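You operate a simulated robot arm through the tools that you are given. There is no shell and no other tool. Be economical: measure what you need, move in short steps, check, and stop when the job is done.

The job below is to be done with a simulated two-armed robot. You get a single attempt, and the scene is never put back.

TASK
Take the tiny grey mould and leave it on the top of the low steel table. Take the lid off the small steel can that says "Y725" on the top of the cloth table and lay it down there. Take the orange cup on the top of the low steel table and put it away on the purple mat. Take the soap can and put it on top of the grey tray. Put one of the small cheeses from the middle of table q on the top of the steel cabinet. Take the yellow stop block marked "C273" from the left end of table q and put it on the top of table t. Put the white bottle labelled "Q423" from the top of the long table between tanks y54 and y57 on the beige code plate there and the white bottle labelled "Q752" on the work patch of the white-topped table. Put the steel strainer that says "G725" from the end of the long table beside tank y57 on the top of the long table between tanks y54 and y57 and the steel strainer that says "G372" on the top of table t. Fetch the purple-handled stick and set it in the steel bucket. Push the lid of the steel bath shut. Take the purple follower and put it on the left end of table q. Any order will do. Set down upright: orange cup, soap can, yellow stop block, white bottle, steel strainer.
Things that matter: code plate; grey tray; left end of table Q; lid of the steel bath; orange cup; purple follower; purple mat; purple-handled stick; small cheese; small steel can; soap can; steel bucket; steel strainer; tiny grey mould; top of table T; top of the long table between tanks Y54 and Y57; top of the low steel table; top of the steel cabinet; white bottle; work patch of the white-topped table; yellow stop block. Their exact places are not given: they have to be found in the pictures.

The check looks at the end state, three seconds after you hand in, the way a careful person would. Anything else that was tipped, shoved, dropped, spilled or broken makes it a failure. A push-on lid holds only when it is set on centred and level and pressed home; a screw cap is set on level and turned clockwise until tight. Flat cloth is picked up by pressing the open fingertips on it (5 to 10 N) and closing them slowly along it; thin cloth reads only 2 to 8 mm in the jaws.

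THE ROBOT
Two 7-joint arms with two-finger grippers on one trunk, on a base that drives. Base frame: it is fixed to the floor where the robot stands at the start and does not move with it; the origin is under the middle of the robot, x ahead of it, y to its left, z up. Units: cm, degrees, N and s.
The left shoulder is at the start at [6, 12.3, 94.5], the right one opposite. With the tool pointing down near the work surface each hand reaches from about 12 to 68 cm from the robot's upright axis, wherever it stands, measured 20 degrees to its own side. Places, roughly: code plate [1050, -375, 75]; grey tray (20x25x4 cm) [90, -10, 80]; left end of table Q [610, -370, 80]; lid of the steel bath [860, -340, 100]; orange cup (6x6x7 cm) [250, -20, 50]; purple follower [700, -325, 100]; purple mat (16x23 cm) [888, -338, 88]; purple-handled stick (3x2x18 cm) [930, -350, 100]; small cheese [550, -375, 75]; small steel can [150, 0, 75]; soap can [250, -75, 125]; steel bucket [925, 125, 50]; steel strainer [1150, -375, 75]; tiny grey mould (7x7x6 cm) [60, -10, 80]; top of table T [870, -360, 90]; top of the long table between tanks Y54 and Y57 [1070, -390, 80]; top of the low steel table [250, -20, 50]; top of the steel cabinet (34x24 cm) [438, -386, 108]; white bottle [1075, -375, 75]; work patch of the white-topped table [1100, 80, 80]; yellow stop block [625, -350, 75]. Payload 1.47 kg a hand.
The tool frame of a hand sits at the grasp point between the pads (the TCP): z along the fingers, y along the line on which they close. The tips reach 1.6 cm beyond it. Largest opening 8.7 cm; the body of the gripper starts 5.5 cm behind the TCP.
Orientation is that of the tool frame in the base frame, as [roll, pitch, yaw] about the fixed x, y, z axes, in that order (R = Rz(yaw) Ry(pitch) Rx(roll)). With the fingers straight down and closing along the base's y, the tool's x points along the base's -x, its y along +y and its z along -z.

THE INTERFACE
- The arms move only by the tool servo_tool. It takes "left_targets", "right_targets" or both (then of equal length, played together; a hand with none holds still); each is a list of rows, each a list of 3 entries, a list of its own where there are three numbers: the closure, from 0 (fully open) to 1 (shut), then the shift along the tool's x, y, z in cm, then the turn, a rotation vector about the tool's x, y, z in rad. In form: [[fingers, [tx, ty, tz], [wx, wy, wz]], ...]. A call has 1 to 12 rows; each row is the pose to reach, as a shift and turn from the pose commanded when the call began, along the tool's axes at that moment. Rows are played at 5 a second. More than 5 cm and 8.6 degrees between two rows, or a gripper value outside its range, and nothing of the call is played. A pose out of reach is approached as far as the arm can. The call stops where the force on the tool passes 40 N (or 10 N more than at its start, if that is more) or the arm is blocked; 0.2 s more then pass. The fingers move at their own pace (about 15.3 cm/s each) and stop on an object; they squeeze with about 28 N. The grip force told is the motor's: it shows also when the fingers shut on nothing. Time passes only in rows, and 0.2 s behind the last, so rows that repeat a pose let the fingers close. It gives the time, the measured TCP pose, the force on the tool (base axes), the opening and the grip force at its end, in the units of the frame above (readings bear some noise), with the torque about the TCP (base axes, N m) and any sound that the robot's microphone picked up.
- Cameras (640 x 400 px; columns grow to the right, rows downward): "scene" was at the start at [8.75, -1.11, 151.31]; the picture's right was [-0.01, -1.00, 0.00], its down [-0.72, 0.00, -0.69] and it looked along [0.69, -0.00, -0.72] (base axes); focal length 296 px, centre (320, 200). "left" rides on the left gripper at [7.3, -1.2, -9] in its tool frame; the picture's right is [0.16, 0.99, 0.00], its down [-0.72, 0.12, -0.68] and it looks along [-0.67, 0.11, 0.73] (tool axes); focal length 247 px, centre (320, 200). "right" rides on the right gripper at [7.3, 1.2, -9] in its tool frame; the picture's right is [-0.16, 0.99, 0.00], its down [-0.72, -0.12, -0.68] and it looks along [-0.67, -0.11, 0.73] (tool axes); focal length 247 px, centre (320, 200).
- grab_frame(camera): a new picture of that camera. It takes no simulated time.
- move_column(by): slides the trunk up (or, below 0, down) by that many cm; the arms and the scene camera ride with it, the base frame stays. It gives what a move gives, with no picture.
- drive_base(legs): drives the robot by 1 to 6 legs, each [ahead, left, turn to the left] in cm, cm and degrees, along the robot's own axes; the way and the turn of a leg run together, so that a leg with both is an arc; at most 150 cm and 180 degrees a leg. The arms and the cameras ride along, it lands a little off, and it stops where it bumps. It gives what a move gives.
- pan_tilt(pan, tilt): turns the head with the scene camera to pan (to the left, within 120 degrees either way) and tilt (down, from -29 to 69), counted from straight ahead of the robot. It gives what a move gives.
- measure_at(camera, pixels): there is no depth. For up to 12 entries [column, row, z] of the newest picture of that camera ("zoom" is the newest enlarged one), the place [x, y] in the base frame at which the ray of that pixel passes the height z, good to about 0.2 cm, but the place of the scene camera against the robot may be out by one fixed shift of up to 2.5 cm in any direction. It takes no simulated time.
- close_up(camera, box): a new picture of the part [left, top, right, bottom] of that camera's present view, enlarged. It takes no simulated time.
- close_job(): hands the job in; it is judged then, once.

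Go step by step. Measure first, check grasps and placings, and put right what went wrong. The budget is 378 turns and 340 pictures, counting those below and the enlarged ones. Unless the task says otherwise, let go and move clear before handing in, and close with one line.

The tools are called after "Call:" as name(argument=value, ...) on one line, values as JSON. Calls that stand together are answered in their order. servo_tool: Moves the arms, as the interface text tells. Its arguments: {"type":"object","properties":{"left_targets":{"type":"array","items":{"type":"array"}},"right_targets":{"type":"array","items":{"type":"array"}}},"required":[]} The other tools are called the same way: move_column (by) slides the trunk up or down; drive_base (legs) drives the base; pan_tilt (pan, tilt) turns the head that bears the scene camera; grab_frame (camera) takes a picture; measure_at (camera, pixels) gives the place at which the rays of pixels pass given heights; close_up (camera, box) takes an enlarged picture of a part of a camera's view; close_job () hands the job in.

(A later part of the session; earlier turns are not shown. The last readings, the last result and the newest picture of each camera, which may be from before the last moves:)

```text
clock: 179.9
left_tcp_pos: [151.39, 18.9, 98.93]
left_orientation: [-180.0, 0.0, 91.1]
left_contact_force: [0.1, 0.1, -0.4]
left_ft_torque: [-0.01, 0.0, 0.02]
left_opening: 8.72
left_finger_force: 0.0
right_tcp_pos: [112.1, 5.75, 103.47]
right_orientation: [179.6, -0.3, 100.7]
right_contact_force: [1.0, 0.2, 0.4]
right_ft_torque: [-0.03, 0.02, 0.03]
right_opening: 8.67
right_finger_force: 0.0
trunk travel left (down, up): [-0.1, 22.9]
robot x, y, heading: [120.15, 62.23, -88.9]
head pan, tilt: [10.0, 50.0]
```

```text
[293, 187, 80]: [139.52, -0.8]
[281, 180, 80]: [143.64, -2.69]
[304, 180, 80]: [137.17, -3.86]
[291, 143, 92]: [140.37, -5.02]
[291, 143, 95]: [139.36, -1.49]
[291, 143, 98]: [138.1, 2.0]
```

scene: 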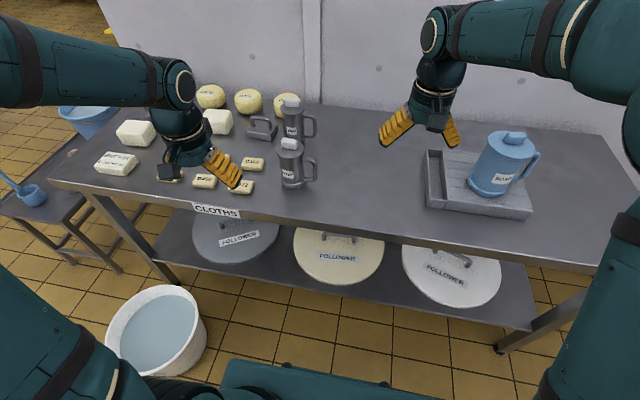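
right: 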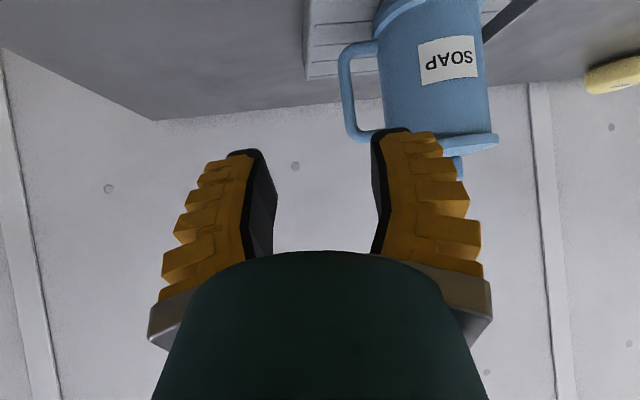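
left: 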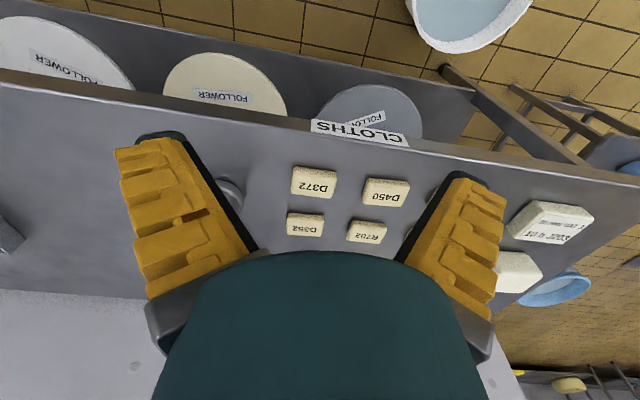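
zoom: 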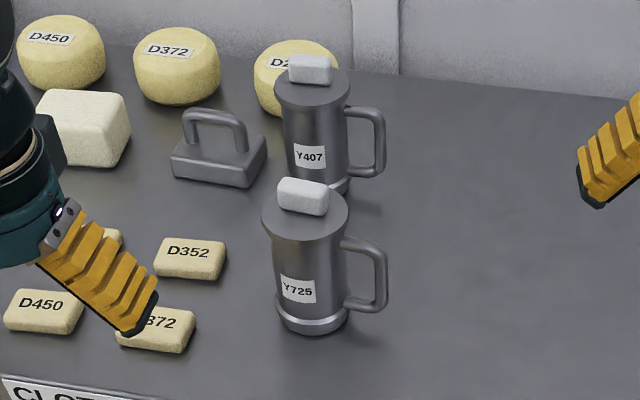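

The can's axis is about (140.2,-4.2), its knob near z≈92.7. I bring the left hand above it.

Call:
servo_tool(left_targets=[[0, [-2, 0, -3], [0, 0, 0]], [0, [-6, -2.5, -3.5], [0, 0, 0]], [0, [-10, -5, -3.5], [0, 0, 0]], [0, [-14, -7.5, -3.5], [0, 0, 0]], [0, [-18, -10, -3.5], [0, 0, 0]], [0, [-22, -11.6, -3], [0, 0, 0]], [0, [-22.9, -11.6, -3], [0, 0, 0]], [0, [-22.9, -11.6, -3], [0, 0, 0]]])

Call:
grab_frame(camera="left")

```text
clock: 181.7
left_tcp_pos: [140.03, -4.29, 102.05]
left_orientation: [-179.9, 0.0, 91.0]
left_contact_force: [0.1, -0.4, -0.4]
left_ft_torque: [-0.03, -0.01, 0.01]
left_opening: 8.7
left_finger_force: 0.0
right_tcp_pos: [112.16, 5.86, 103.47]
right_orientation: [179.6, -0.2, 100.7]
right_contact_force: [0.1, -0.4, -0.3]
right_ft_torque: [0.03, 0.01, -0.02]
right_opening: 8.69
right_finger_force: 0.0
trunk travel left (down, up): [-0.1, 22.9]
robot x, y, heading: [120.28, 62.68, -89.1]
head pan, tilt: [10.0, 50.0]
```

```text
248 pictures are left
```

left: 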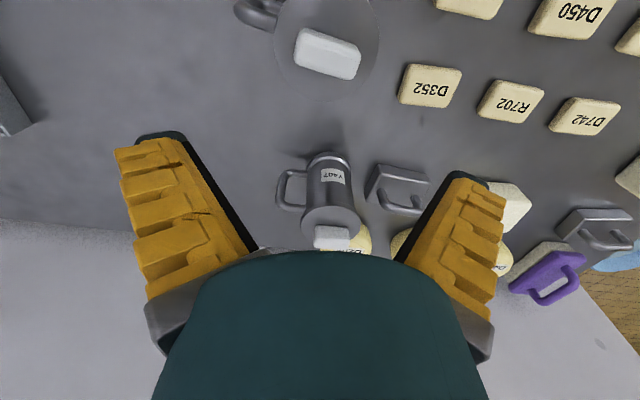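

Call:
measure_at(camera="left", pixels=[[327, 53, 93], [327, 53, 95], [327, 53, 97], [274, 45, 92], [378, 45, 92], [274, 45, 95], [378, 45, 95], [298, 40, 95], [358, 60, 95]])

```text
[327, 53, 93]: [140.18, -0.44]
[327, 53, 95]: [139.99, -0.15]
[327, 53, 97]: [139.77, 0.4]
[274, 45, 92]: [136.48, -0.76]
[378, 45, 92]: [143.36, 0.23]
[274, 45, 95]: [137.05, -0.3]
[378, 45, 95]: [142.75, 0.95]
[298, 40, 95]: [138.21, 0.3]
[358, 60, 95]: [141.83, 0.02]
```

The knob is at (140,-0.3), ~3.6 cm long along x. I move over it and descend to z≈98.

Call:
servo_tool(left_targets=[[0, [4, 0, 0], [0, 0, 0]], [0, [4, 0, 2], [0, 0, 0]], [0, [4, 0, 4], [0, 0, 0]], [0, [4, 0, 4], [0, 0, 0]]])

Call:
grab_frame(camera="left")

Call:
close_up(camera="scene", box=[230, 80, 360, 210])

```text
clock: 182.7
left_tcp_pos: [140.06, -0.23, 97.9]
left_orientation: [180.0, -0.1, 91.1]
left_contact_force: [0.4, 0.3, -0.2]
left_ft_torque: [-0.02, -0.02, -0.03]
left_opening: 8.72
left_finger_force: 0.1
right_tcp_pos: [112.08, 5.72, 103.44]
right_orientation: [179.4, -0.2, 100.8]
right_contact_force: [1.0, 0.3, -0.2]
right_ft_torque: [-0.01, 0.03, 0.0]
right_opening: 8.69
right_finger_force: 0.0
trunk travel left (down, up): [-0.1, 22.9]
robot x, y, heading: [119.93, 62.49, -88.9]
head pan, tilt: [10.0, 50.0]
```

```text
247 pictures are left
```

left: 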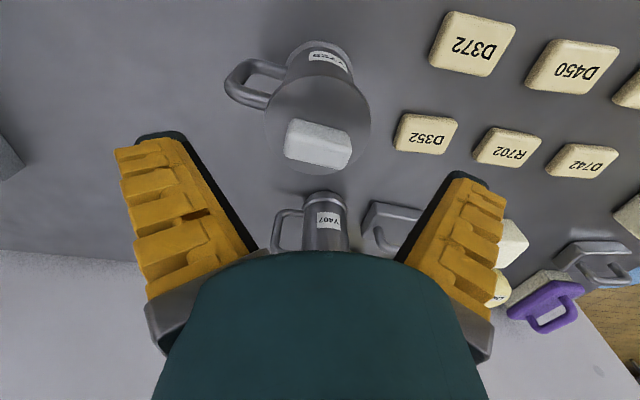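

```text
3.08 times, centred on (295, 145) of scene
```

zoom: 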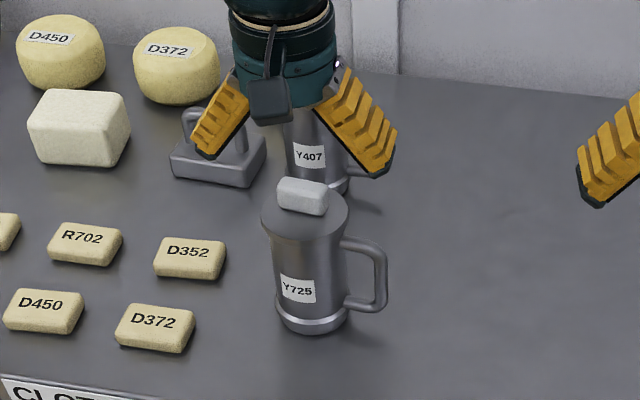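

Call:
measure_at(camera="left", pixels=[[318, 143, 90], [318, 143, 92], [318, 143, 94], [318, 143, 96], [265, 120, 91], [371, 120, 91], [287, 135, 92], [350, 150, 92]])

```text
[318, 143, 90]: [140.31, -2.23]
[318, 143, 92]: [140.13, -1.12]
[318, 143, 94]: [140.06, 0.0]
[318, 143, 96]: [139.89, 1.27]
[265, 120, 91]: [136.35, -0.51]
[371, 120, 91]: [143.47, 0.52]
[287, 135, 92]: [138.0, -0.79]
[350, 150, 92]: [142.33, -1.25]
```

Knob centre triangulates to (140.1,-0.4,93.3), turned about -10°. I turn the hand 10°, descend to z 94.2 and close.

Call:
servo_tool(left_targets=[[0, [0, 0, 0.5], [0, 0, 0.1]], [0, [-0.2, 0, 1.5], [0, 0, 0.18]], [0, [-0.2, 0, 2.8], [0, 0, 0.18]], [0, [-0.2, 0, 3.7], [0, 0, 0.18]], [0, [-0.2, 0, 3.7], [0, 0, 0.18]]])

Call:
grab_frame(camera="left")

Call:
close_up(camera="scene", box=[230, 80, 360, 210])

```text
clock: 183.9
left_tcp_pos: [140.02, -0.38, 94.14]
left_orientation: [-180.0, 0.1, 80.9]
left_contact_force: [-0.4, -0.2, 0.3]
left_ft_torque: [0.02, 0.0, -0.01]
left_opening: 8.69
left_finger_force: 0.0
right_tcp_pos: [112.24, 5.78, 103.65]
right_orientation: [179.5, -0.2, 100.6]
right_contact_force: [-0.2, 0.2, -0.5]
right_ft_torque: [0.01, -0.02, -0.04]
right_opening: 8.68
right_finger_force: 0.2
trunk travel left (down, up): [-0.1, 22.9]
robot x, y, heading: [120.37, 62.15, -88.9]
head pan, tilt: [10.0, 50.0]
```

```text
245 pictures are left
```

left: 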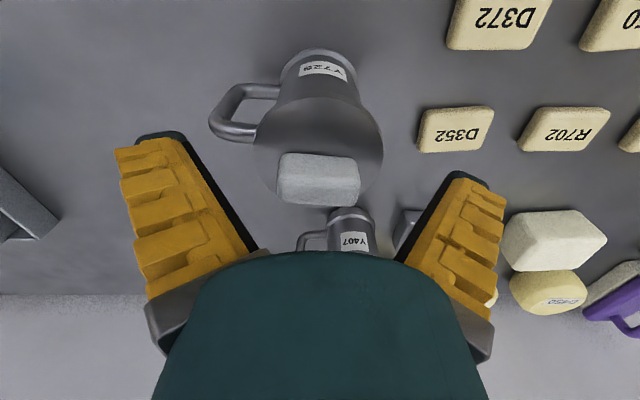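

```text
3.08 times, centred on (295, 145) of scene
```

zoom: 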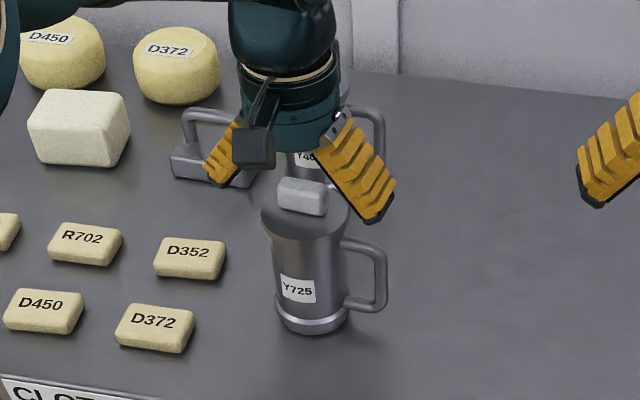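

Call:
servo_tool(left_targets=[[0.4, [0, 0, 0], [0, 0, 0]], [0.7, [0, 0, 0], [0, 0, 0]], [1, [0, 0, 0], [0, 0, 0]], [1, [0, 0, 0], [0, 0, 0]]])

Call:
close_up(camera="left", box=[160, 30, 480, 260])

Call:
close_up(camera="scene", box=[230, 80, 360, 210])

```text
clock: 184.9
left_tcp_pos: [140.24, -0.34, 94.18]
left_orientation: [-180.0, 0.0, 80.8]
left_contact_force: [0.4, 0.1, 0.1]
left_ft_torque: [0.01, 0.03, 0.0]
left_opening: 3.43
left_finger_force: 28.3
right_tcp_pos: [112.15, 5.78, 103.53]
right_orientation: [179.5, -0.2, 100.7]
right_contact_force: [-0.1, -0.1, 0.4]
right_ft_torque: [0.0, -0.01, -0.03]
right_opening: 8.73
right_finger_force: 0.1
trunk travel left (down, up): [-0.1, 22.9]
robot x, y, heading: [120.3, 62.3, -89.0]
head pan, tilt: [10.0, 50.0]
heard: snap
```

```text
1.74 times, centred on (320, 145) of left
```

zoom: 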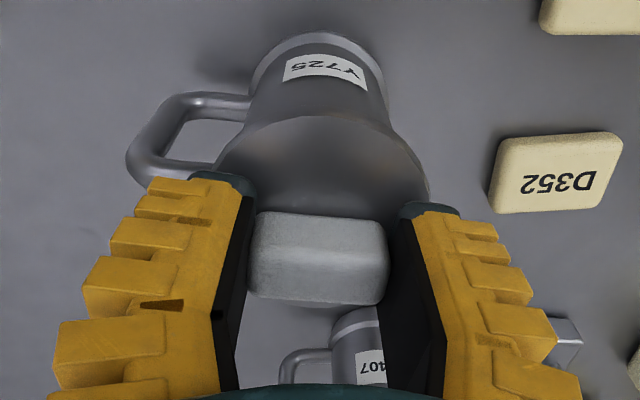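

```text
3.08 times, centred on (295, 145) of scene
```

zoom: 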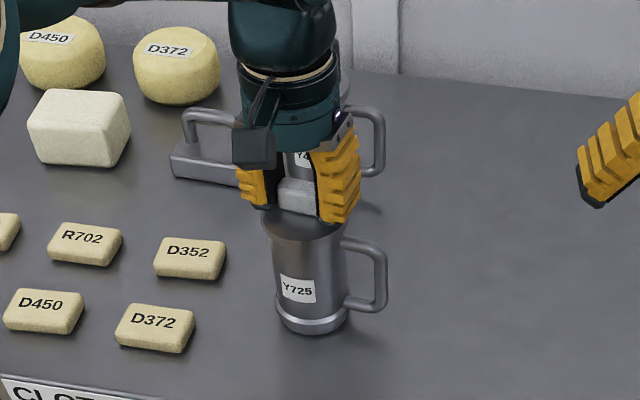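

Gripped at 3.43 cm. I lift slowly by 3 cm and look.

Call:
servo_tool(left_targets=[[1, [0, 0, -0.4], [0, 0, 0]], [1, [0, 0, -0.8], [0, 0, 0]], [1, [0, 0, -1.2], [0, 0, 0]], [1, [0, 0, -1.8], [0, 0, 0]], [1, [0, 0, -1.8], [0, 0, 0]]])

Call:
close_up(camera="scene", box=[230, 80, 360, 210])

Call:
grab_frame(camera="left")

```text
clock: 186.1
left_tcp_pos: [140.07, -0.32, 96.06]
left_orientation: [-180.0, 0.0, 80.8]
left_contact_force: [0.3, -0.1, -0.7]
left_ft_torque: [-0.03, 0.01, -0.01]
left_opening: 3.4
left_finger_force: 28.0
right_tcp_pos: [112.2, 5.75, 103.47]
right_orientation: [179.5, -0.2, 100.7]
right_contact_force: [-0.3, -0.2, -0.3]
right_ft_torque: [0.01, 0.01, -0.02]
right_opening: 8.69
right_finger_force: 0.2
trunk travel left (down, up): [-0.1, 22.9]
robot x, y, heading: [119.98, 62.52, -89.0]
head pan, tilt: [10.0, 50.0]
```

```text
3.08 times, centred on (295, 145) of scene
```

zoom: 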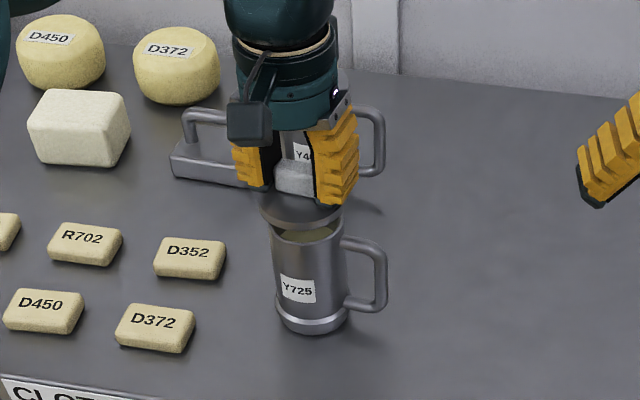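

```text
240 pictures are left
```

left: 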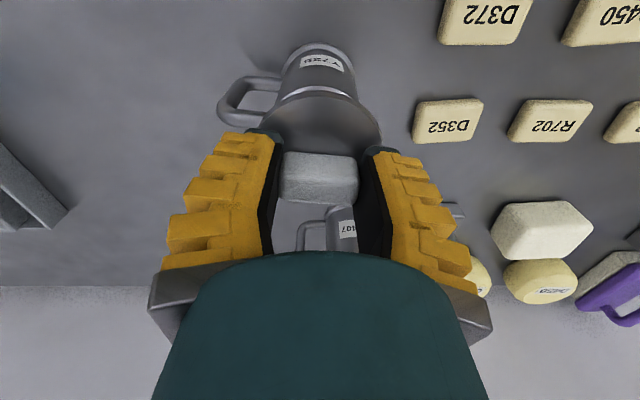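

The lid is off. I move the right hand away and carry the lid to a clear spot near (121,-3).

Call:
servo_tool(left_targets=[[1, [0, 0, -3], [0, 0, 0]], [1, [0, 0, -6], [0, 0, 0]], [1, [0, 0, -6], [0, 0, 0]], [1, [0, 0, -6], [0, 0, 0]], [1, [-1, -4, -6], [0, 0, 0]], [1, [-2, -8, -6], [0, 0, 0]], [1, [-3.5, -12, -6], [0, 0, 0]], [1, [-4.8, -16, -6], [0, 0, 0]], [1, [-5.55, -18.4, -6], [0, 0, 0]], [1, [-5.55, -18.4, -6], [0, 0, 0]]], right_targets=[[0, [4.5, 0, 0], [0, 0, 0]], [0, [9, -1, 0], [0, 0, 0]], [0, [13.5, -2, 0], [0, 0, 0]], [0, [18, -3.2, 0], [0, 0, 0]], [0, [22, -3.2, 0], [0, 0, 0]], [0, [26, -3.2, 0], [0, 0, 0]], [0, [26, -3.2, 0], [0, 0, 0]], [0, [26, -3.2, 0], [0, 0, 0]], [0, [26, -3.2, 0], [0, 0, 0]], [0, [26, -3.2, 0], [0, 0, 0]]])

Call:
grab_frame(camera="scene")

Call:
grab_frame(camera="left")

```text
clock: 188.3
left_tcp_pos: [121.0, -2.84, 101.95]
left_orientation: [179.9, 0.0, 80.9]
left_contact_force: [0.7, 0.7, -0.6]
left_ft_torque: [-0.01, -0.02, -0.03]
left_opening: 3.39
left_finger_force: 28.3
right_tcp_pos: [104.19, 30.7, 103.47]
right_orientation: [179.5, -0.2, 100.6]
right_contact_force: [-0.2, 0.4, -0.7]
right_ft_torque: [0.01, 0.02, 0.03]
right_opening: 8.69
right_finger_force: 0.0
trunk travel left (down, up): [-0.1, 22.9]
robot x, y, heading: [120.4, 62.44, -89.1]
head pan, tilt: [10.0, 50.0]
```

```text
239 pictures are left
```

scene: 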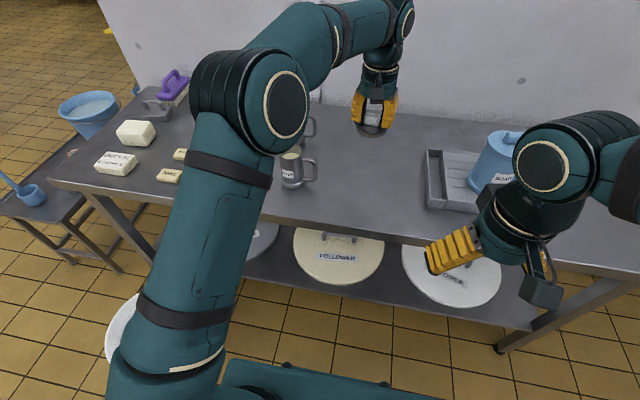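

```text
238 pictures are left
```

left: 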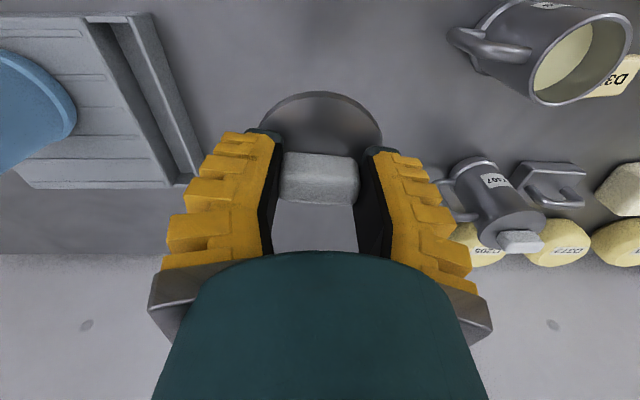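

Clear below. I descend, slowing near the table.

Call:
servo_tool(left_targets=[[1, [0, 0, 4.5], [0, 0, 0]], [1, [0, 0, 9], [0, 0, 0]], [1, [0, 0, 13], [0, 0, 0]], [1, [0, 0, 15.5], [0, 0, 0]], [1, [0, 0, 16.2], [0, 0, 0]], [1, [0, 0, 16.8], [0, 0, 0]], [1, [0, 0, 17.3], [0, 0, 0]], [1, [0, 0, 17.8], [0, 0, 0]], [1, [0, 0, 17.8], [0, 0, 0]]])

Call:
grab_frame(camera="left")

```text
clock: 190.3
left_tcp_pos: [121.19, -2.8, 84.14]
left_orientation: [179.9, 0.0, 80.8]
left_contact_force: [-0.5, 0.5, -0.5]
left_ft_torque: [0.0, 0.0, 0.01]
left_opening: 3.38
left_finger_force: 27.6
right_tcp_pos: [104.08, 30.89, 103.34]
right_orientation: [179.6, -0.1, 100.8]
right_contact_force: [-0.2, 0.6, 0.7]
right_ft_torque: [-0.03, -0.03, 0.01]
right_opening: 8.67
right_finger_force: 0.1
trunk travel left (down, up): [-0.1, 22.9]
robot x, y, heading: [120.21, 62.28, -89.3]
head pan, tilt: [10.0, 50.0]
```

```text
237 pictures are left
```

left: 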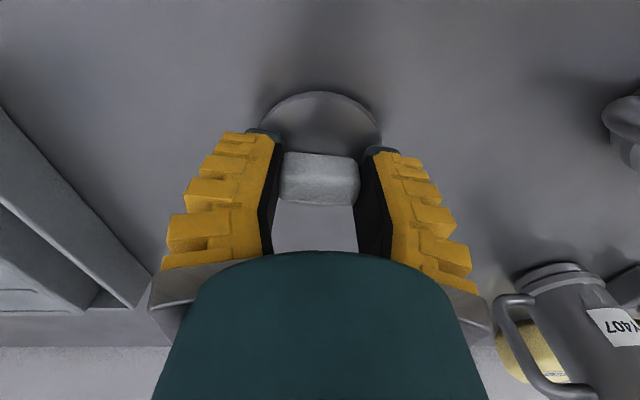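

Call:
servo_tool(left_targets=[[1, [0, 0, 0.3], [0, 0, 0]], [1, [0, 0, 0.6], [0, 0, 0]], [1, [0, 0, 0.9], [0, 0, 0]], [1, [0, 0, 1.2], [0, 0, 0]], [1, [0, 0, 1.2], [0, 0, 0]]])

```text
clock: 191.5
left_tcp_pos: [121.09, -2.92, 83.1]
left_orientation: [-180.0, 0.1, 80.8]
left_contact_force: [-0.8, 0.3, 10.8]
left_ft_torque: [0.17, 0.0, 0.05]
left_opening: 3.47
left_finger_force: 28.2
right_tcp_pos: [104.25, 30.88, 103.43]
right_orientation: [179.5, -0.2, 100.6]
right_contact_force: [-0.6, 0.1, 0.7]
right_ft_torque: [-0.01, 0.01, 0.02]
right_opening: 8.7
right_finger_force: 0.0
trunk travel left (down, up): [-0.1, 22.9]
robot x, y, heading: [120.11, 62.16, -88.7]
head pan, tilt: [10.0, 50.0]
```

Touching the table (10.8 N). I release and rise.

Call:
servo_tool(left_targets=[[0.8, [0, 0, -0.1], [0, 0, 0]], [0.4, [0, 0, -0.1], [0, 0, 0]], [0.2, [0, 0, -0.1], [0, 0, 0]], [0.2, [0, 0, -4], [0, 0, 0]], [0.2, [0, 0, -8.5], [0, 0, 0]], [0.2, [0, 0, -13], [0, 0, 0]], [0.2, [0, 0, -17], [0, 0, 0]], [0, [4, 0, -19], [0, 0, 0]], [0, [8.5, 0, -19], [0, 0, 0]], [0, [13, 3, -19], [0, 0, 0]], [0, [17, 6, -19], [0, 0, 0]], [0, [21, 8, -19], [0, 0, 0]]])

Call:
grab_frame(camera="scene")

```text
refused: row 10 steps farther than a row can; nothing moved
```

```text
236 pictures are left
```

scene: 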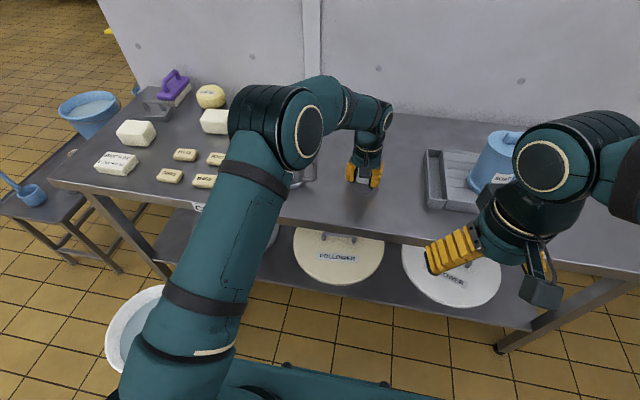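

Call:
servo_tool(left_targets=[[0.8, [0, 0, -0.1], [0, 0, 0]], [0.4, [0, 0, -0.1], [0, 0, 0]], [0.2, [0, 0, -0.1], [0, 0, 0]], [0.2, [0, 0, -4], [0, 0, 0]], [0.2, [0, 0, -8.5], [0, 0, 0]], [0.2, [0, 0, -13], [0, 0, 0]], [0.2, [0, 0, -17], [0, 0, 0]], [0, [4, 0, -19], [0, 0, 0]], [0, [8, 1, -19], [0, 0, 0]], [0, [12, 3, -19], [0, 0, 0]], [0, [16, 5, -19], [0, 0, 0]], [0, [20, 7, -19], [0, 0, 0]]])

Call:
grab_frame(camera="scene")

```text
clock: 194.1
left_tcp_pos: [131.26, 15.93, 101.92]
left_orientation: [180.0, 0.0, 80.7]
left_contact_force: [-0.1, 0.0, -0.3]
left_ft_torque: [0.02, 0.01, -0.04]
left_opening: 8.71
left_finger_force: 0.1
right_tcp_pos: [104.25, 30.88, 103.39]
right_orientation: [179.5, -0.2, 100.7]
right_contact_force: [0.0, -0.3, 0.3]
right_ft_torque: [0.02, 0.01, -0.01]
right_opening: 8.69
right_finger_force: 0.1
trunk travel left (down, up): [-0.1, 22.9]
robot x, y, heading: [119.93, 62.33, -88.9]
head pan, tilt: [10.0, 50.0]
```

```text
235 pictures are left
```

scene: 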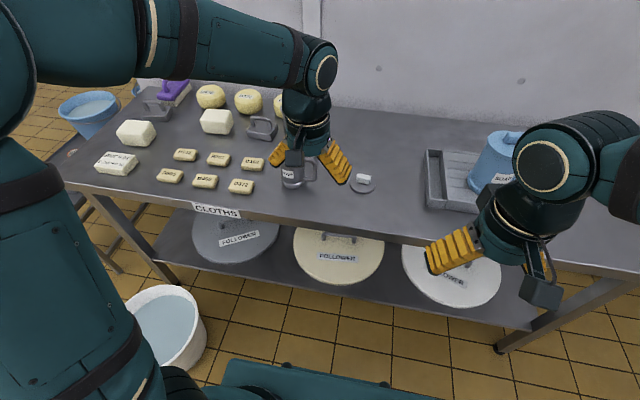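

The lid lies knob-up at (362,181). Next the orange cup: I drive back to the low table.

Call:
drive_base(legs=[[-24, 0, 0], [0, 134, 0], [40, 0, -1]])

Call:
pan_tilt(pan=0, tilt=52)

Call:
grab_frame(camera="scene")

```text
clock: 209.4
left_tcp_pos: [262.26, 0.59, 102.07]
left_orientation: [180.0, 0.0, 78.9]
left_contact_force: [-0.5, -0.8, -0.4]
left_ft_torque: [0.02, 0.02, 0.03]
left_opening: 8.67
left_finger_force: 0.0
right_tcp_pos: [235.74, 16.49, 103.38]
right_orientation: [179.5, -0.2, 98.7]
right_contact_force: [0.0, 0.0, -0.2]
right_ft_torque: [0.0, -0.01, -0.02]
right_opening: 8.69
right_finger_force: 0.0
trunk travel left (down, up): [-0.1, 22.9]
robot x, y, heading: [253.38, 47.61, -91.1]
head pan, tilt: [10.0, 50.0]
```

```text
clock: 210.2
left_tcp_pos: [262.13, 0.55, 102.07]
left_orientation: [180.0, 0.0, 78.8]
left_contact_force: [-0.6, -1.2, -0.5]
left_ft_torque: [-0.04, 0.01, -0.02]
left_opening: 8.71
left_finger_force: 0.0
right_tcp_pos: [235.89, 16.69, 103.47]
right_orientation: [179.6, -0.3, 98.8]
right_contact_force: [-0.5, -0.4, 0.2]
right_ft_torque: [0.0, 0.03, 0.03]
right_opening: 8.68
right_finger_force: 0.1
trunk travel left (down, up): [-0.1, 22.9]
robot x, y, heading: [253.16, 47.64, -90.9]
head pan, tilt: [0.0, 52.0]
```

```text
234 pictures are left
```

scene: 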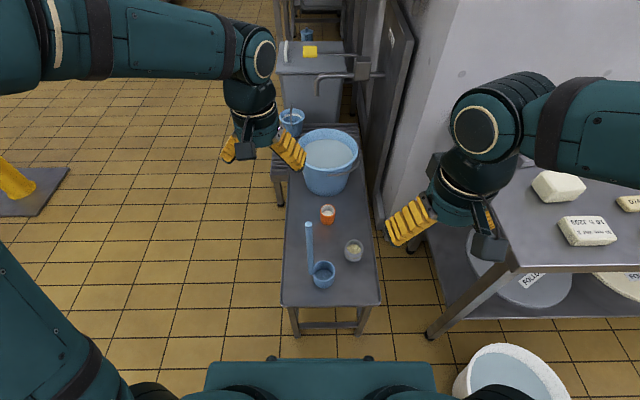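

The cup is at (327,213), the ladle's stick up at (309,225). I bring the right hand above the cup at z≈72.

Call:
servo_tool(right_targets=[[0, [-4, 0.5, 2], [0, 0, 0.1]], [0, [-8, 1.2, 4], [0, 0, 0.154]], [0, [-12, 2, 6], [0, 0, 0.154]], [0, [-16, 2.8, 8], [0, 0, 0.154]], [0, [-20, 3.5, 11], [0, 0, 0.154]], [0, [-24, 4.2, 13.5], [0, 0, 0.154]], [0, [-28, 5, 16], [0, 0, 0.154]], [0, [-32, 5.6, 18.5], [0, 0, 0.154]], [0, [-36, 6.3, 21], [0, 0, 0.154]], [0, [-38.5, 6.95, 25], [0, 0, 0.154]], [0, [-38.5, 6.95, 29], [0, 0, 0.154]], [0, [-38.5, 6.95, 31], [0, 0, 0.154]]])

Call:
grab_frame(camera="right")

Call:
grab_frame(camera="scene")

```text
refused: row 5 steps farther than a row can; nothing moved
```

```text
233 pictures are left
```

right: 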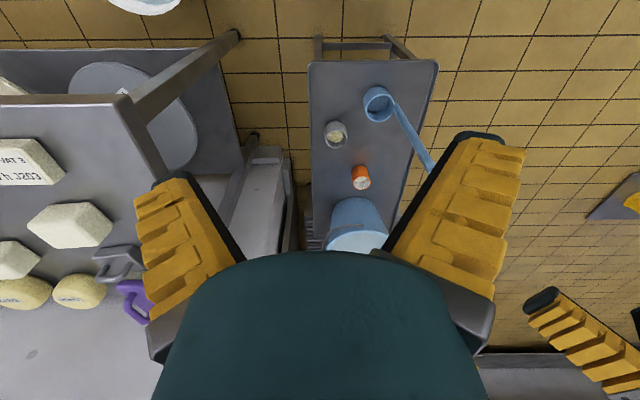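

```text
232 pictures are left
```

scene: 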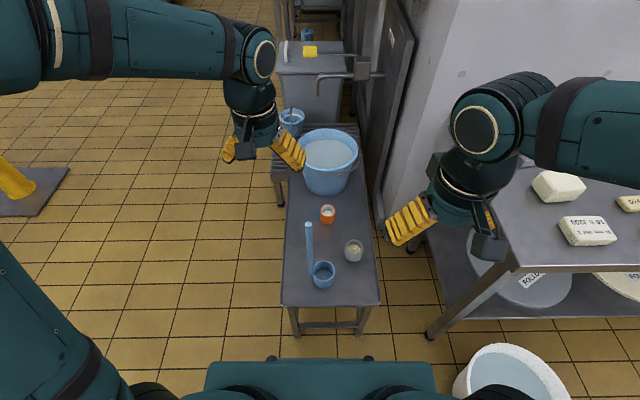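

Call:
servo_tool(right_targets=[[0, [-3.6, 0.65, 2.3], [0, 0, 0.1]], [0, [-7.2, 1.3, 4.6], [0, 0, 0.154]], [0, [-10.8, 1.95, 6.9], [0, 0, 0.154]], [0, [-14.4, 2.6, 9.2], [0, 0, 0.154]], [0, [-18, 3.25, 11.5], [0, 0, 0.154]], [0, [-21.6, 3.9, 13.8], [0, 0, 0.154]], [0, [-25.2, 4.55, 16.1], [0, 0, 0.154]], [0, [-28.8, 5.2, 18.4], [0, 0, 0.154]], [0, [-32.4, 5.85, 20.7], [0, 0, 0.154]], [0, [-36, 6.5, 23], [0, 0, 0.154]], [0, [-38.5, 6.95, 26], [0, 0, 0.154]], [0, [-38.5, 6.95, 30], [0, 0, 0.154]]])

Call:
grab_frame(camera="right")

Call:
grab_frame(camera="scene")

```text
clock: 212.8
left_tcp_pos: [262.13, 0.56, 102.01]
left_orientation: [180.0, 0.0, 78.7]
left_contact_force: [0.5, -0.7, -0.5]
left_ft_torque: [0.0, -0.01, 0.03]
left_opening: 8.7
left_finger_force: 0.0
right_tcp_pos: [248.81, -20.32, 73.31]
right_orientation: [179.6, -0.2, 89.9]
right_contact_force: [0.0, -0.8, -0.4]
right_ft_torque: [0.03, 0.0, 0.0]
right_opening: 8.69
right_finger_force: 0.1
trunk travel left (down, up): [-0.1, 22.9]
robot x, y, heading: [252.87, 47.43, -90.9]
head pan, tilt: [0.0, 52.0]
```

```text
231 pictures are left
```

right: 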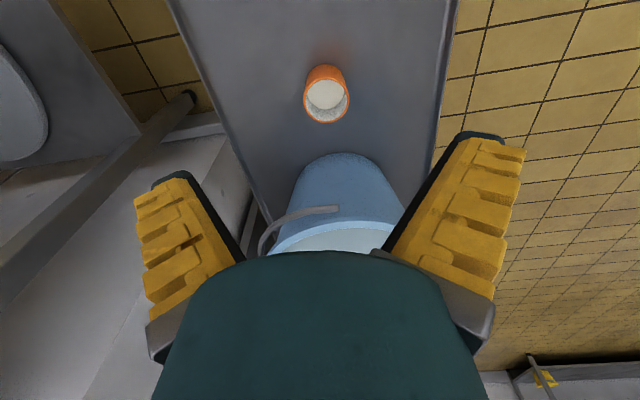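

```text
230 pictures are left
```

scene: 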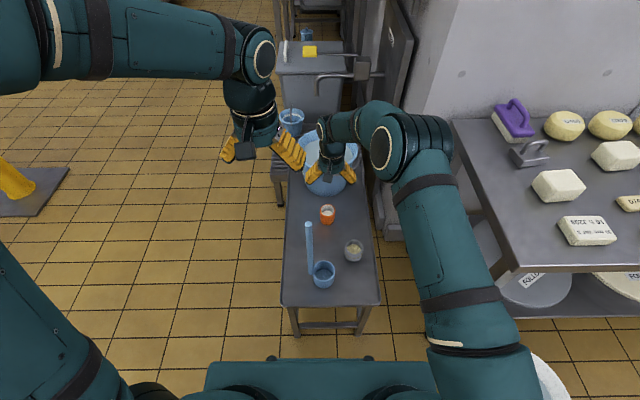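

Call:
measure_at(camera="right", pixels=[[327, 98, 52], [304, 95, 52], [349, 95, 52], [325, 70, 46], [345, 155, 62], [300, 215, 64], [375, 175, 62], [345, 160, 50]])

Call:
close_up(camera="right", box=[260, 40, 420, 260])

```text
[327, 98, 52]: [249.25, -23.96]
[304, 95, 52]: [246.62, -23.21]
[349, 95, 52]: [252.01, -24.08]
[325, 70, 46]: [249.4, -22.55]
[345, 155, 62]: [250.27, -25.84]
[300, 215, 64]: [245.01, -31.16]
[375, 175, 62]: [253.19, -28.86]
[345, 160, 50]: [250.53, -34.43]
```

```text
1.82 times, centred on (340, 150) of right
```

zoom: 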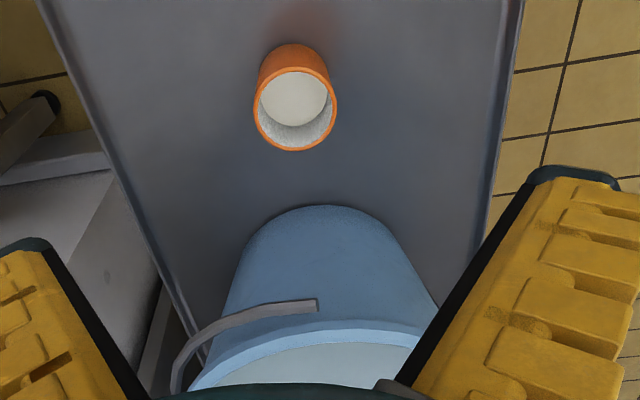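

Cup axis is about (249.3,-23.5). I descend slightly short of it in y (clear of the bucket) to z 49.5.

Call:
servo_tool(right_targets=[[0, [-2.5, 0.5, 3], [0, 0, 0]], [0, [-2.5, 0.5, 7.5], [0, 0, 0]], [0, [-2.5, 0.5, 12], [0, 0, 0]], [0, [-2.5, 0.5, 16], [0, 0, 0]], [0, [-2.5, 0.5, 19.5], [0, 0, 0]], [0, [-2.5, 0.5, 22], [0, 0, 0]], [0, [-2.5, 0.5, 23.6], [0, 0, 0]], [0, [-2.5, 0.5, 23.6], [0, 0, 0]]])

Call:
grab_frame(camera="right")

Call:
grab_frame(camera="scene")

```text
clock: 214.6
left_tcp_pos: [262.14, 0.56, 101.99]
left_orientation: [179.9, 0.0, 78.8]
left_contact_force: [0.3, -0.7, 0.2]
left_ft_torque: [-0.03, 0.0, -0.02]
left_opening: 8.7
left_finger_force: 0.1
right_tcp_pos: [249.03, -20.5, 52.13]
right_orientation: [179.5, -0.4, 90.0]
right_contact_force: [-0.4, -1.2, 0.5]
right_ft_torque: [0.0, -0.02, -0.01]
right_opening: 8.67
right_finger_force: 0.0
right hand out of reach, approached as far as the arm can: row 5, 6, 7, 8
trunk travel left (down, up): [-0.1, 22.9]
robot x, y, heading: [253.05, 47.39, -91.1]
head pan, tilt: [0.0, 52.0]
```

```text
228 pictures are left
```

right: 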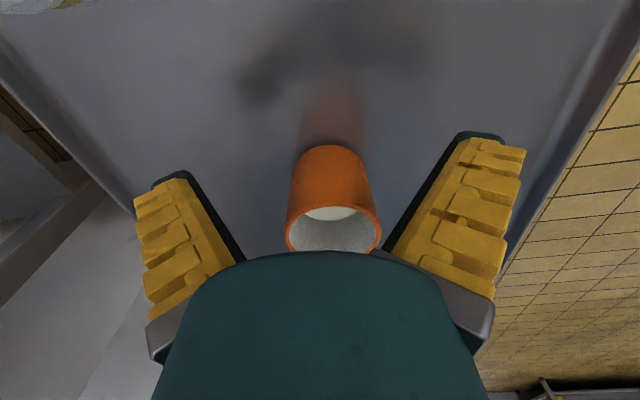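

```text
227 pictures are left
```

scene: 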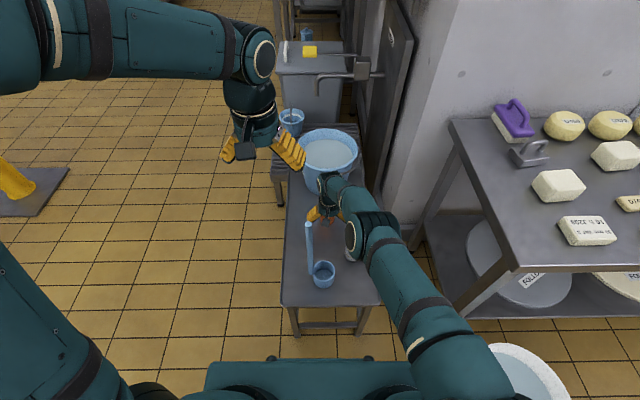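

The arm is just out of reach from here. I raise and retract, then approach from the table's open +x side.

Call:
servo_tool(right_targets=[[0, [2, 0, -20], [0, 0, 0]]])

Call:
measure_at(camera="scene", pixels=[[320, 362, 0], [320, 362, 30], [210, 362, 30], [435, 362, 30], [282, 305, 45], [380, 305, 45], [457, 380, 25], [300, 336, 0]])

```text
refused: row 1 steps farther than a row can; nothing moved
```

```text
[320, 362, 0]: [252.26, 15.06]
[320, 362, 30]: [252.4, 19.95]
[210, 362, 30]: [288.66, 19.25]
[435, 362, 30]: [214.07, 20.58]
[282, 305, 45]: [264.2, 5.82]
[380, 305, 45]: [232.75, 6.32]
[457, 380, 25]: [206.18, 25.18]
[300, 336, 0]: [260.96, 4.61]
```

Call:
servo_tool(right_targets=[[0, [1.5, 0, -4], [0, 0, 0]], [0, [2, 0, -8.5], [0, 0, 0]], [0, [2.5, 0, -13], [0, 0, 0]], [0, [3, 0, -17.5], [0, 0, 0]], [0, [5, 0, -21.5], [0, 0, 0]], [0, [7.5, 0, -25], [0, 0, 0]], [0, [10, 0, -28.5], [0, 0, 0]], [0, [13, -1, -31.5], [0, 0, 0]], [0, [16, -2, -34.5], [0, 0, 0]], [0, [19, -3, -37.5], [0, 0, 0]], [0, [22, -4, -40.5], [0, 0, 0]]])

Call:
drive_base(legs=[[-15, 0, 0], [0, 70, 0], [94, 0, 0], [0, 0, -90]])

Call:
pan_tilt(pan=0, tilt=52)

Call:
grab_frame(camera="scene")

```text
clock: 217.0
left_tcp_pos: [262.18, 0.62, 102.0]
left_orientation: [-179.9, -0.1, 78.8]
left_contact_force: [-0.2, 0.6, -0.2]
left_ft_torque: [0.0, -0.04, -0.04]
left_opening: 8.71
left_finger_force: 0.1
right_tcp_pos: [244.62, 1.29, 92.89]
right_orientation: [179.5, -0.3, 89.9]
right_contact_force: [0.0, -0.2, -0.4]
right_ft_torque: [-0.02, -0.01, 0.0]
right_opening: 8.7
right_finger_force: 0.0
trunk travel left (down, up): [-0.1, 22.9]
robot x, y, heading: [253.18, 47.47, -90.9]
head pan, tilt: [0.0, 52.0]
```

```text
clock: 232.8
left_tcp_pos: [273.1, -40.78, 101.95]
left_orientation: [-180.0, 0.0, -11.9]
left_contact_force: [-0.5, -0.2, 0.1]
left_ft_torque: [-0.03, -0.03, 0.0]
left_opening: 8.69
left_finger_force: 0.1
right_tcp_pos: [274.04, -23.21, 92.85]
right_orientation: [179.5, -0.3, -0.8]
right_contact_force: [-0.1, 0.3, -0.4]
right_ft_torque: [-0.01, -0.02, 0.0]
right_opening: 8.72
right_finger_force: 0.1
trunk travel left (down, up): [-0.1, 22.9]
robot x, y, heading: [320.49, -32.43, 178.5]
head pan, tilt: [0.0, 52.0]
```

```text
clock: 233.4
left_tcp_pos: [273.28, -40.83, 102.01]
left_orientation: [180.0, 0.0, -11.9]
left_contact_force: [0.0, 0.1, 0.6]
left_ft_torque: [0.0, -0.02, 0.01]
left_opening: 8.69
left_finger_force: 0.0
right_tcp_pos: [274.03, -23.28, 92.78]
right_orientation: [179.5, -0.3, -0.7]
right_contact_force: [-0.4, -0.1, 0.6]
right_ft_torque: [-0.02, -0.03, 0.01]
right_opening: 8.71
right_finger_force: 0.1
trunk travel left (down, up): [-0.1, 22.9]
robot x, y, heading: [320.33, -32.22, 178.4]
head pan, tilt: [0.0, 52.0]
```

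```text
226 pictures are left
```

scene: 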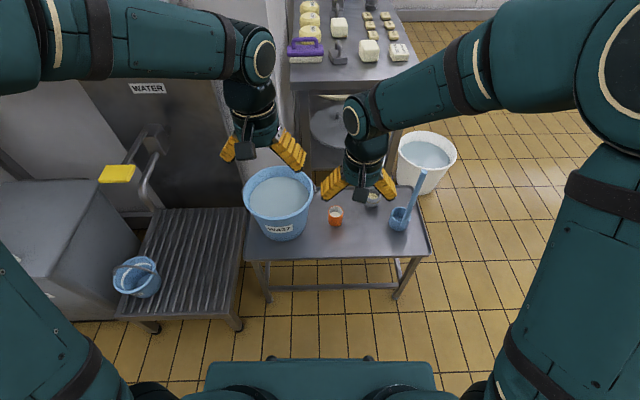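

From here the cup is ahead. I advance 14 cm and bring the right hand above it, turned 60° so the fingers clear the water bucket.

Call:
drive_base(legs=[[14, 0, 1]])

Call:
servo_tool(right_targets=[[0, [-1.5, 0, 3], [0, 0, -0.131]], [0, [-3, 0, 6], [0, 0, -0.262]], [0, [-4.5, 0.2, 9], [0, 0, -0.393]], [0, [-6, 0.3, 12], [0, 0, -0.524]], [0, [-7.5, 0.4, 15], [0, 0, -0.654]], [0, [-8.6, 0.5, 18], [0, 0, -0.785]], [0, [-9.7, 0.6, 21], [0, 0, -0.916]], [0, [-10.7, 0.6, 24], [0, 0, -1.047]], [0, [-10.7, 0.6, 27], [0, 0, -1.047]], [0, [-10.7, 0.6, 27], [0, 0, -1.047]]])

Call:
grab_frame(camera="right")

```text
clock: 234.7
left_tcp_pos: [259.45, -41.32, 101.97]
left_orientation: [180.0, -0.1, -10.9]
left_contact_force: [-1.0, -0.7, 0.3]
left_ft_torque: [-0.02, -0.01, -0.02]
left_opening: 8.72
left_finger_force: 0.1
right_tcp_pos: [260.01, -23.7, 92.88]
right_orientation: [179.5, -0.3, 0.1]
right_contact_force: [0.8, 0.6, -0.1]
right_ft_torque: [0.01, -0.03, 0.02]
right_opening: 8.73
right_finger_force: 0.1
trunk travel left (down, up): [-0.1, 22.9]
robot x, y, heading: [305.99, -31.95, 179.7]
head pan, tilt: [0.0, 52.0]
```

```text
clock: 236.9
left_tcp_pos: [259.37, -41.35, 102.07]
left_orientation: [-179.9, -0.2, -11.0]
left_contact_force: [-0.1, 0.6, -0.2]
left_ft_torque: [-0.03, -0.02, 0.02]
left_opening: 8.69
left_finger_force: 0.0
right_tcp_pos: [249.58, -24.51, 65.88]
right_orientation: [179.5, 0.2, 60.1]
right_contact_force: [0.2, -0.6, -0.3]
right_ft_torque: [0.0, 0.0, -0.04]
right_opening: 8.7
right_finger_force: 0.0
trunk travel left (down, up): [-0.1, 22.9]
robot x, y, heading: [306.49, -31.82, 179.3]
head pan, tilt: [0.0, 52.0]
```

```text
225 pictures are left
```

right: 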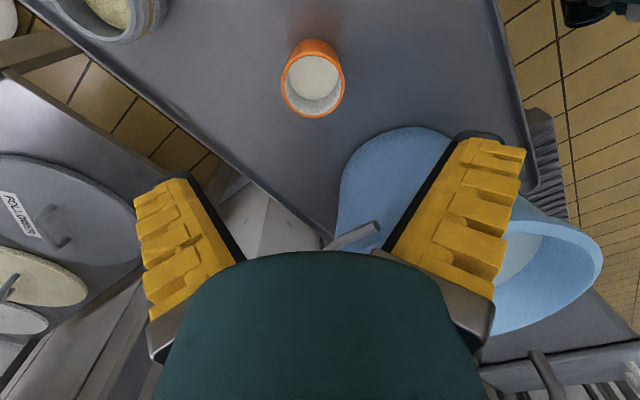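

Call:
measure_at(camera="right", pixels=[[313, 84, 52], [282, 84, 52], [344, 80, 52], [313, 116, 52], [340, 190, 60], [390, 130, 46], [345, 235, 64]])

```text
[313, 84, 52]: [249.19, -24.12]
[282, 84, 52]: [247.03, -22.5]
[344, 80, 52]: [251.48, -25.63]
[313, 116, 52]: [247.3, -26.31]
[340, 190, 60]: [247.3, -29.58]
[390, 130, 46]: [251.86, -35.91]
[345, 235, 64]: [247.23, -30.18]
```

Cup axis (249.2,-23.9). I correct slightly and descend to z≈49.4.

Call:
servo_tool(right_targets=[[0, [0.8, -0.65, 3.5], [0, 0, 0]], [0, [0.8, -0.65, 7.5], [0, 0, 0]], [0, [0.8, -0.65, 11.5], [0, 0, 0]], [0, [0.8, -0.65, 14.5], [0, 0, 0]], [0, [0.8, -0.65, 16.4], [0, 0, 0]], [0, [0.8, -0.65, 16.4], [0, 0, 0]]])

Call:
grab_frame(camera="right")

```text
clock: 238.3
left_tcp_pos: [259.56, -41.3, 102.07]
left_orientation: [179.9, 0.0, -11.0]
left_contact_force: [0.2, -0.9, -0.3]
left_ft_torque: [0.01, 0.0, -0.04]
left_opening: 8.71
left_finger_force: 0.2
right_tcp_pos: [249.42, -23.74, 49.49]
right_orientation: [179.5, 0.3, 60.2]
right_contact_force: [0.9, -0.1, 0.8]
right_ft_torque: [-0.01, 0.01, 0.04]
right_opening: 8.7
right_finger_force: 0.1
trunk travel left (down, up): [-0.1, 22.9]
robot x, y, heading: [306.27, -31.87, 179.3]
head pan, tilt: [0.0, 52.0]
```

```text
224 pictures are left
```

right: 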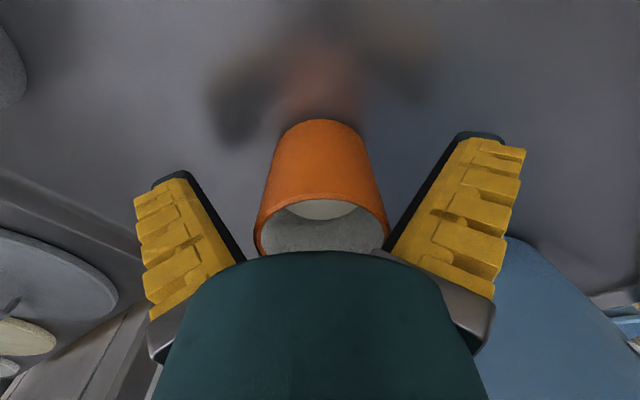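

The cup is centred between the fingers. I close and lift.

Call:
servo_tool(right_targets=[[0.5, [0, 0, 0], [0, 0, 0]], [1, [0, 0, 0], [0, 0, 0]], [1, [0, 0, 0], [0, 0, 0]], [1, [0, 0, 0], [0, 0, 0]], [1, [0, 0, -3], [0, 0, 0]], [1, [0, 0, -7.5], [0, 0, 0]], [1, [0, 0, -12], [0, 0, 0]], [1, [0, 0, -16.5], [0, 0, 0]], [1, [0, 0, -21], [0, 0, 0]], [1, [0, 0, -25.5], [0, 0, 0]], [1, [0, 0, -30], [0, 0, 0]], [1, [0, 0, -34.5], [0, 0, 0]]])

Call:
grab_frame(camera="right")

Call:
grab_frame(camera="scene")

```text
clock: 240.9
left_tcp_pos: [259.55, -41.29, 101.99]
left_orientation: [-180.0, 0.0, -10.9]
left_contact_force: [-0.6, -0.6, 0.2]
left_ft_torque: [-0.02, -0.02, 0.0]
left_opening: 8.69
left_finger_force: 0.1
right_tcp_pos: [249.26, -23.43, 84.0]
right_orientation: [179.5, 0.3, 60.0]
right_contact_force: [0.4, -0.4, -0.9]
right_ft_torque: [0.0, -0.02, -0.02]
right_opening: 5.21
right_finger_force: 28.2
trunk travel left (down, up): [-0.1, 22.9]
robot x, y, heading: [306.32, -32.06, 179.0]
head pan, tilt: [0.0, 52.0]
```

```text
223 pictures are left
```

right: 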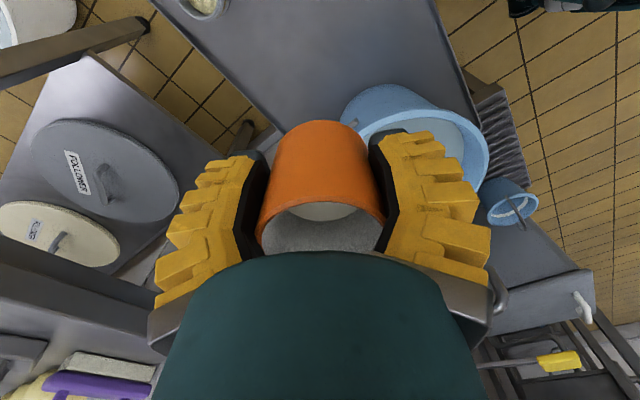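

```text
222 pictures are left
```

scene: 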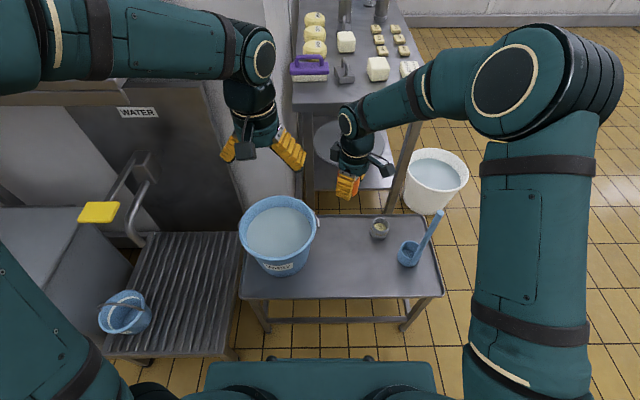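

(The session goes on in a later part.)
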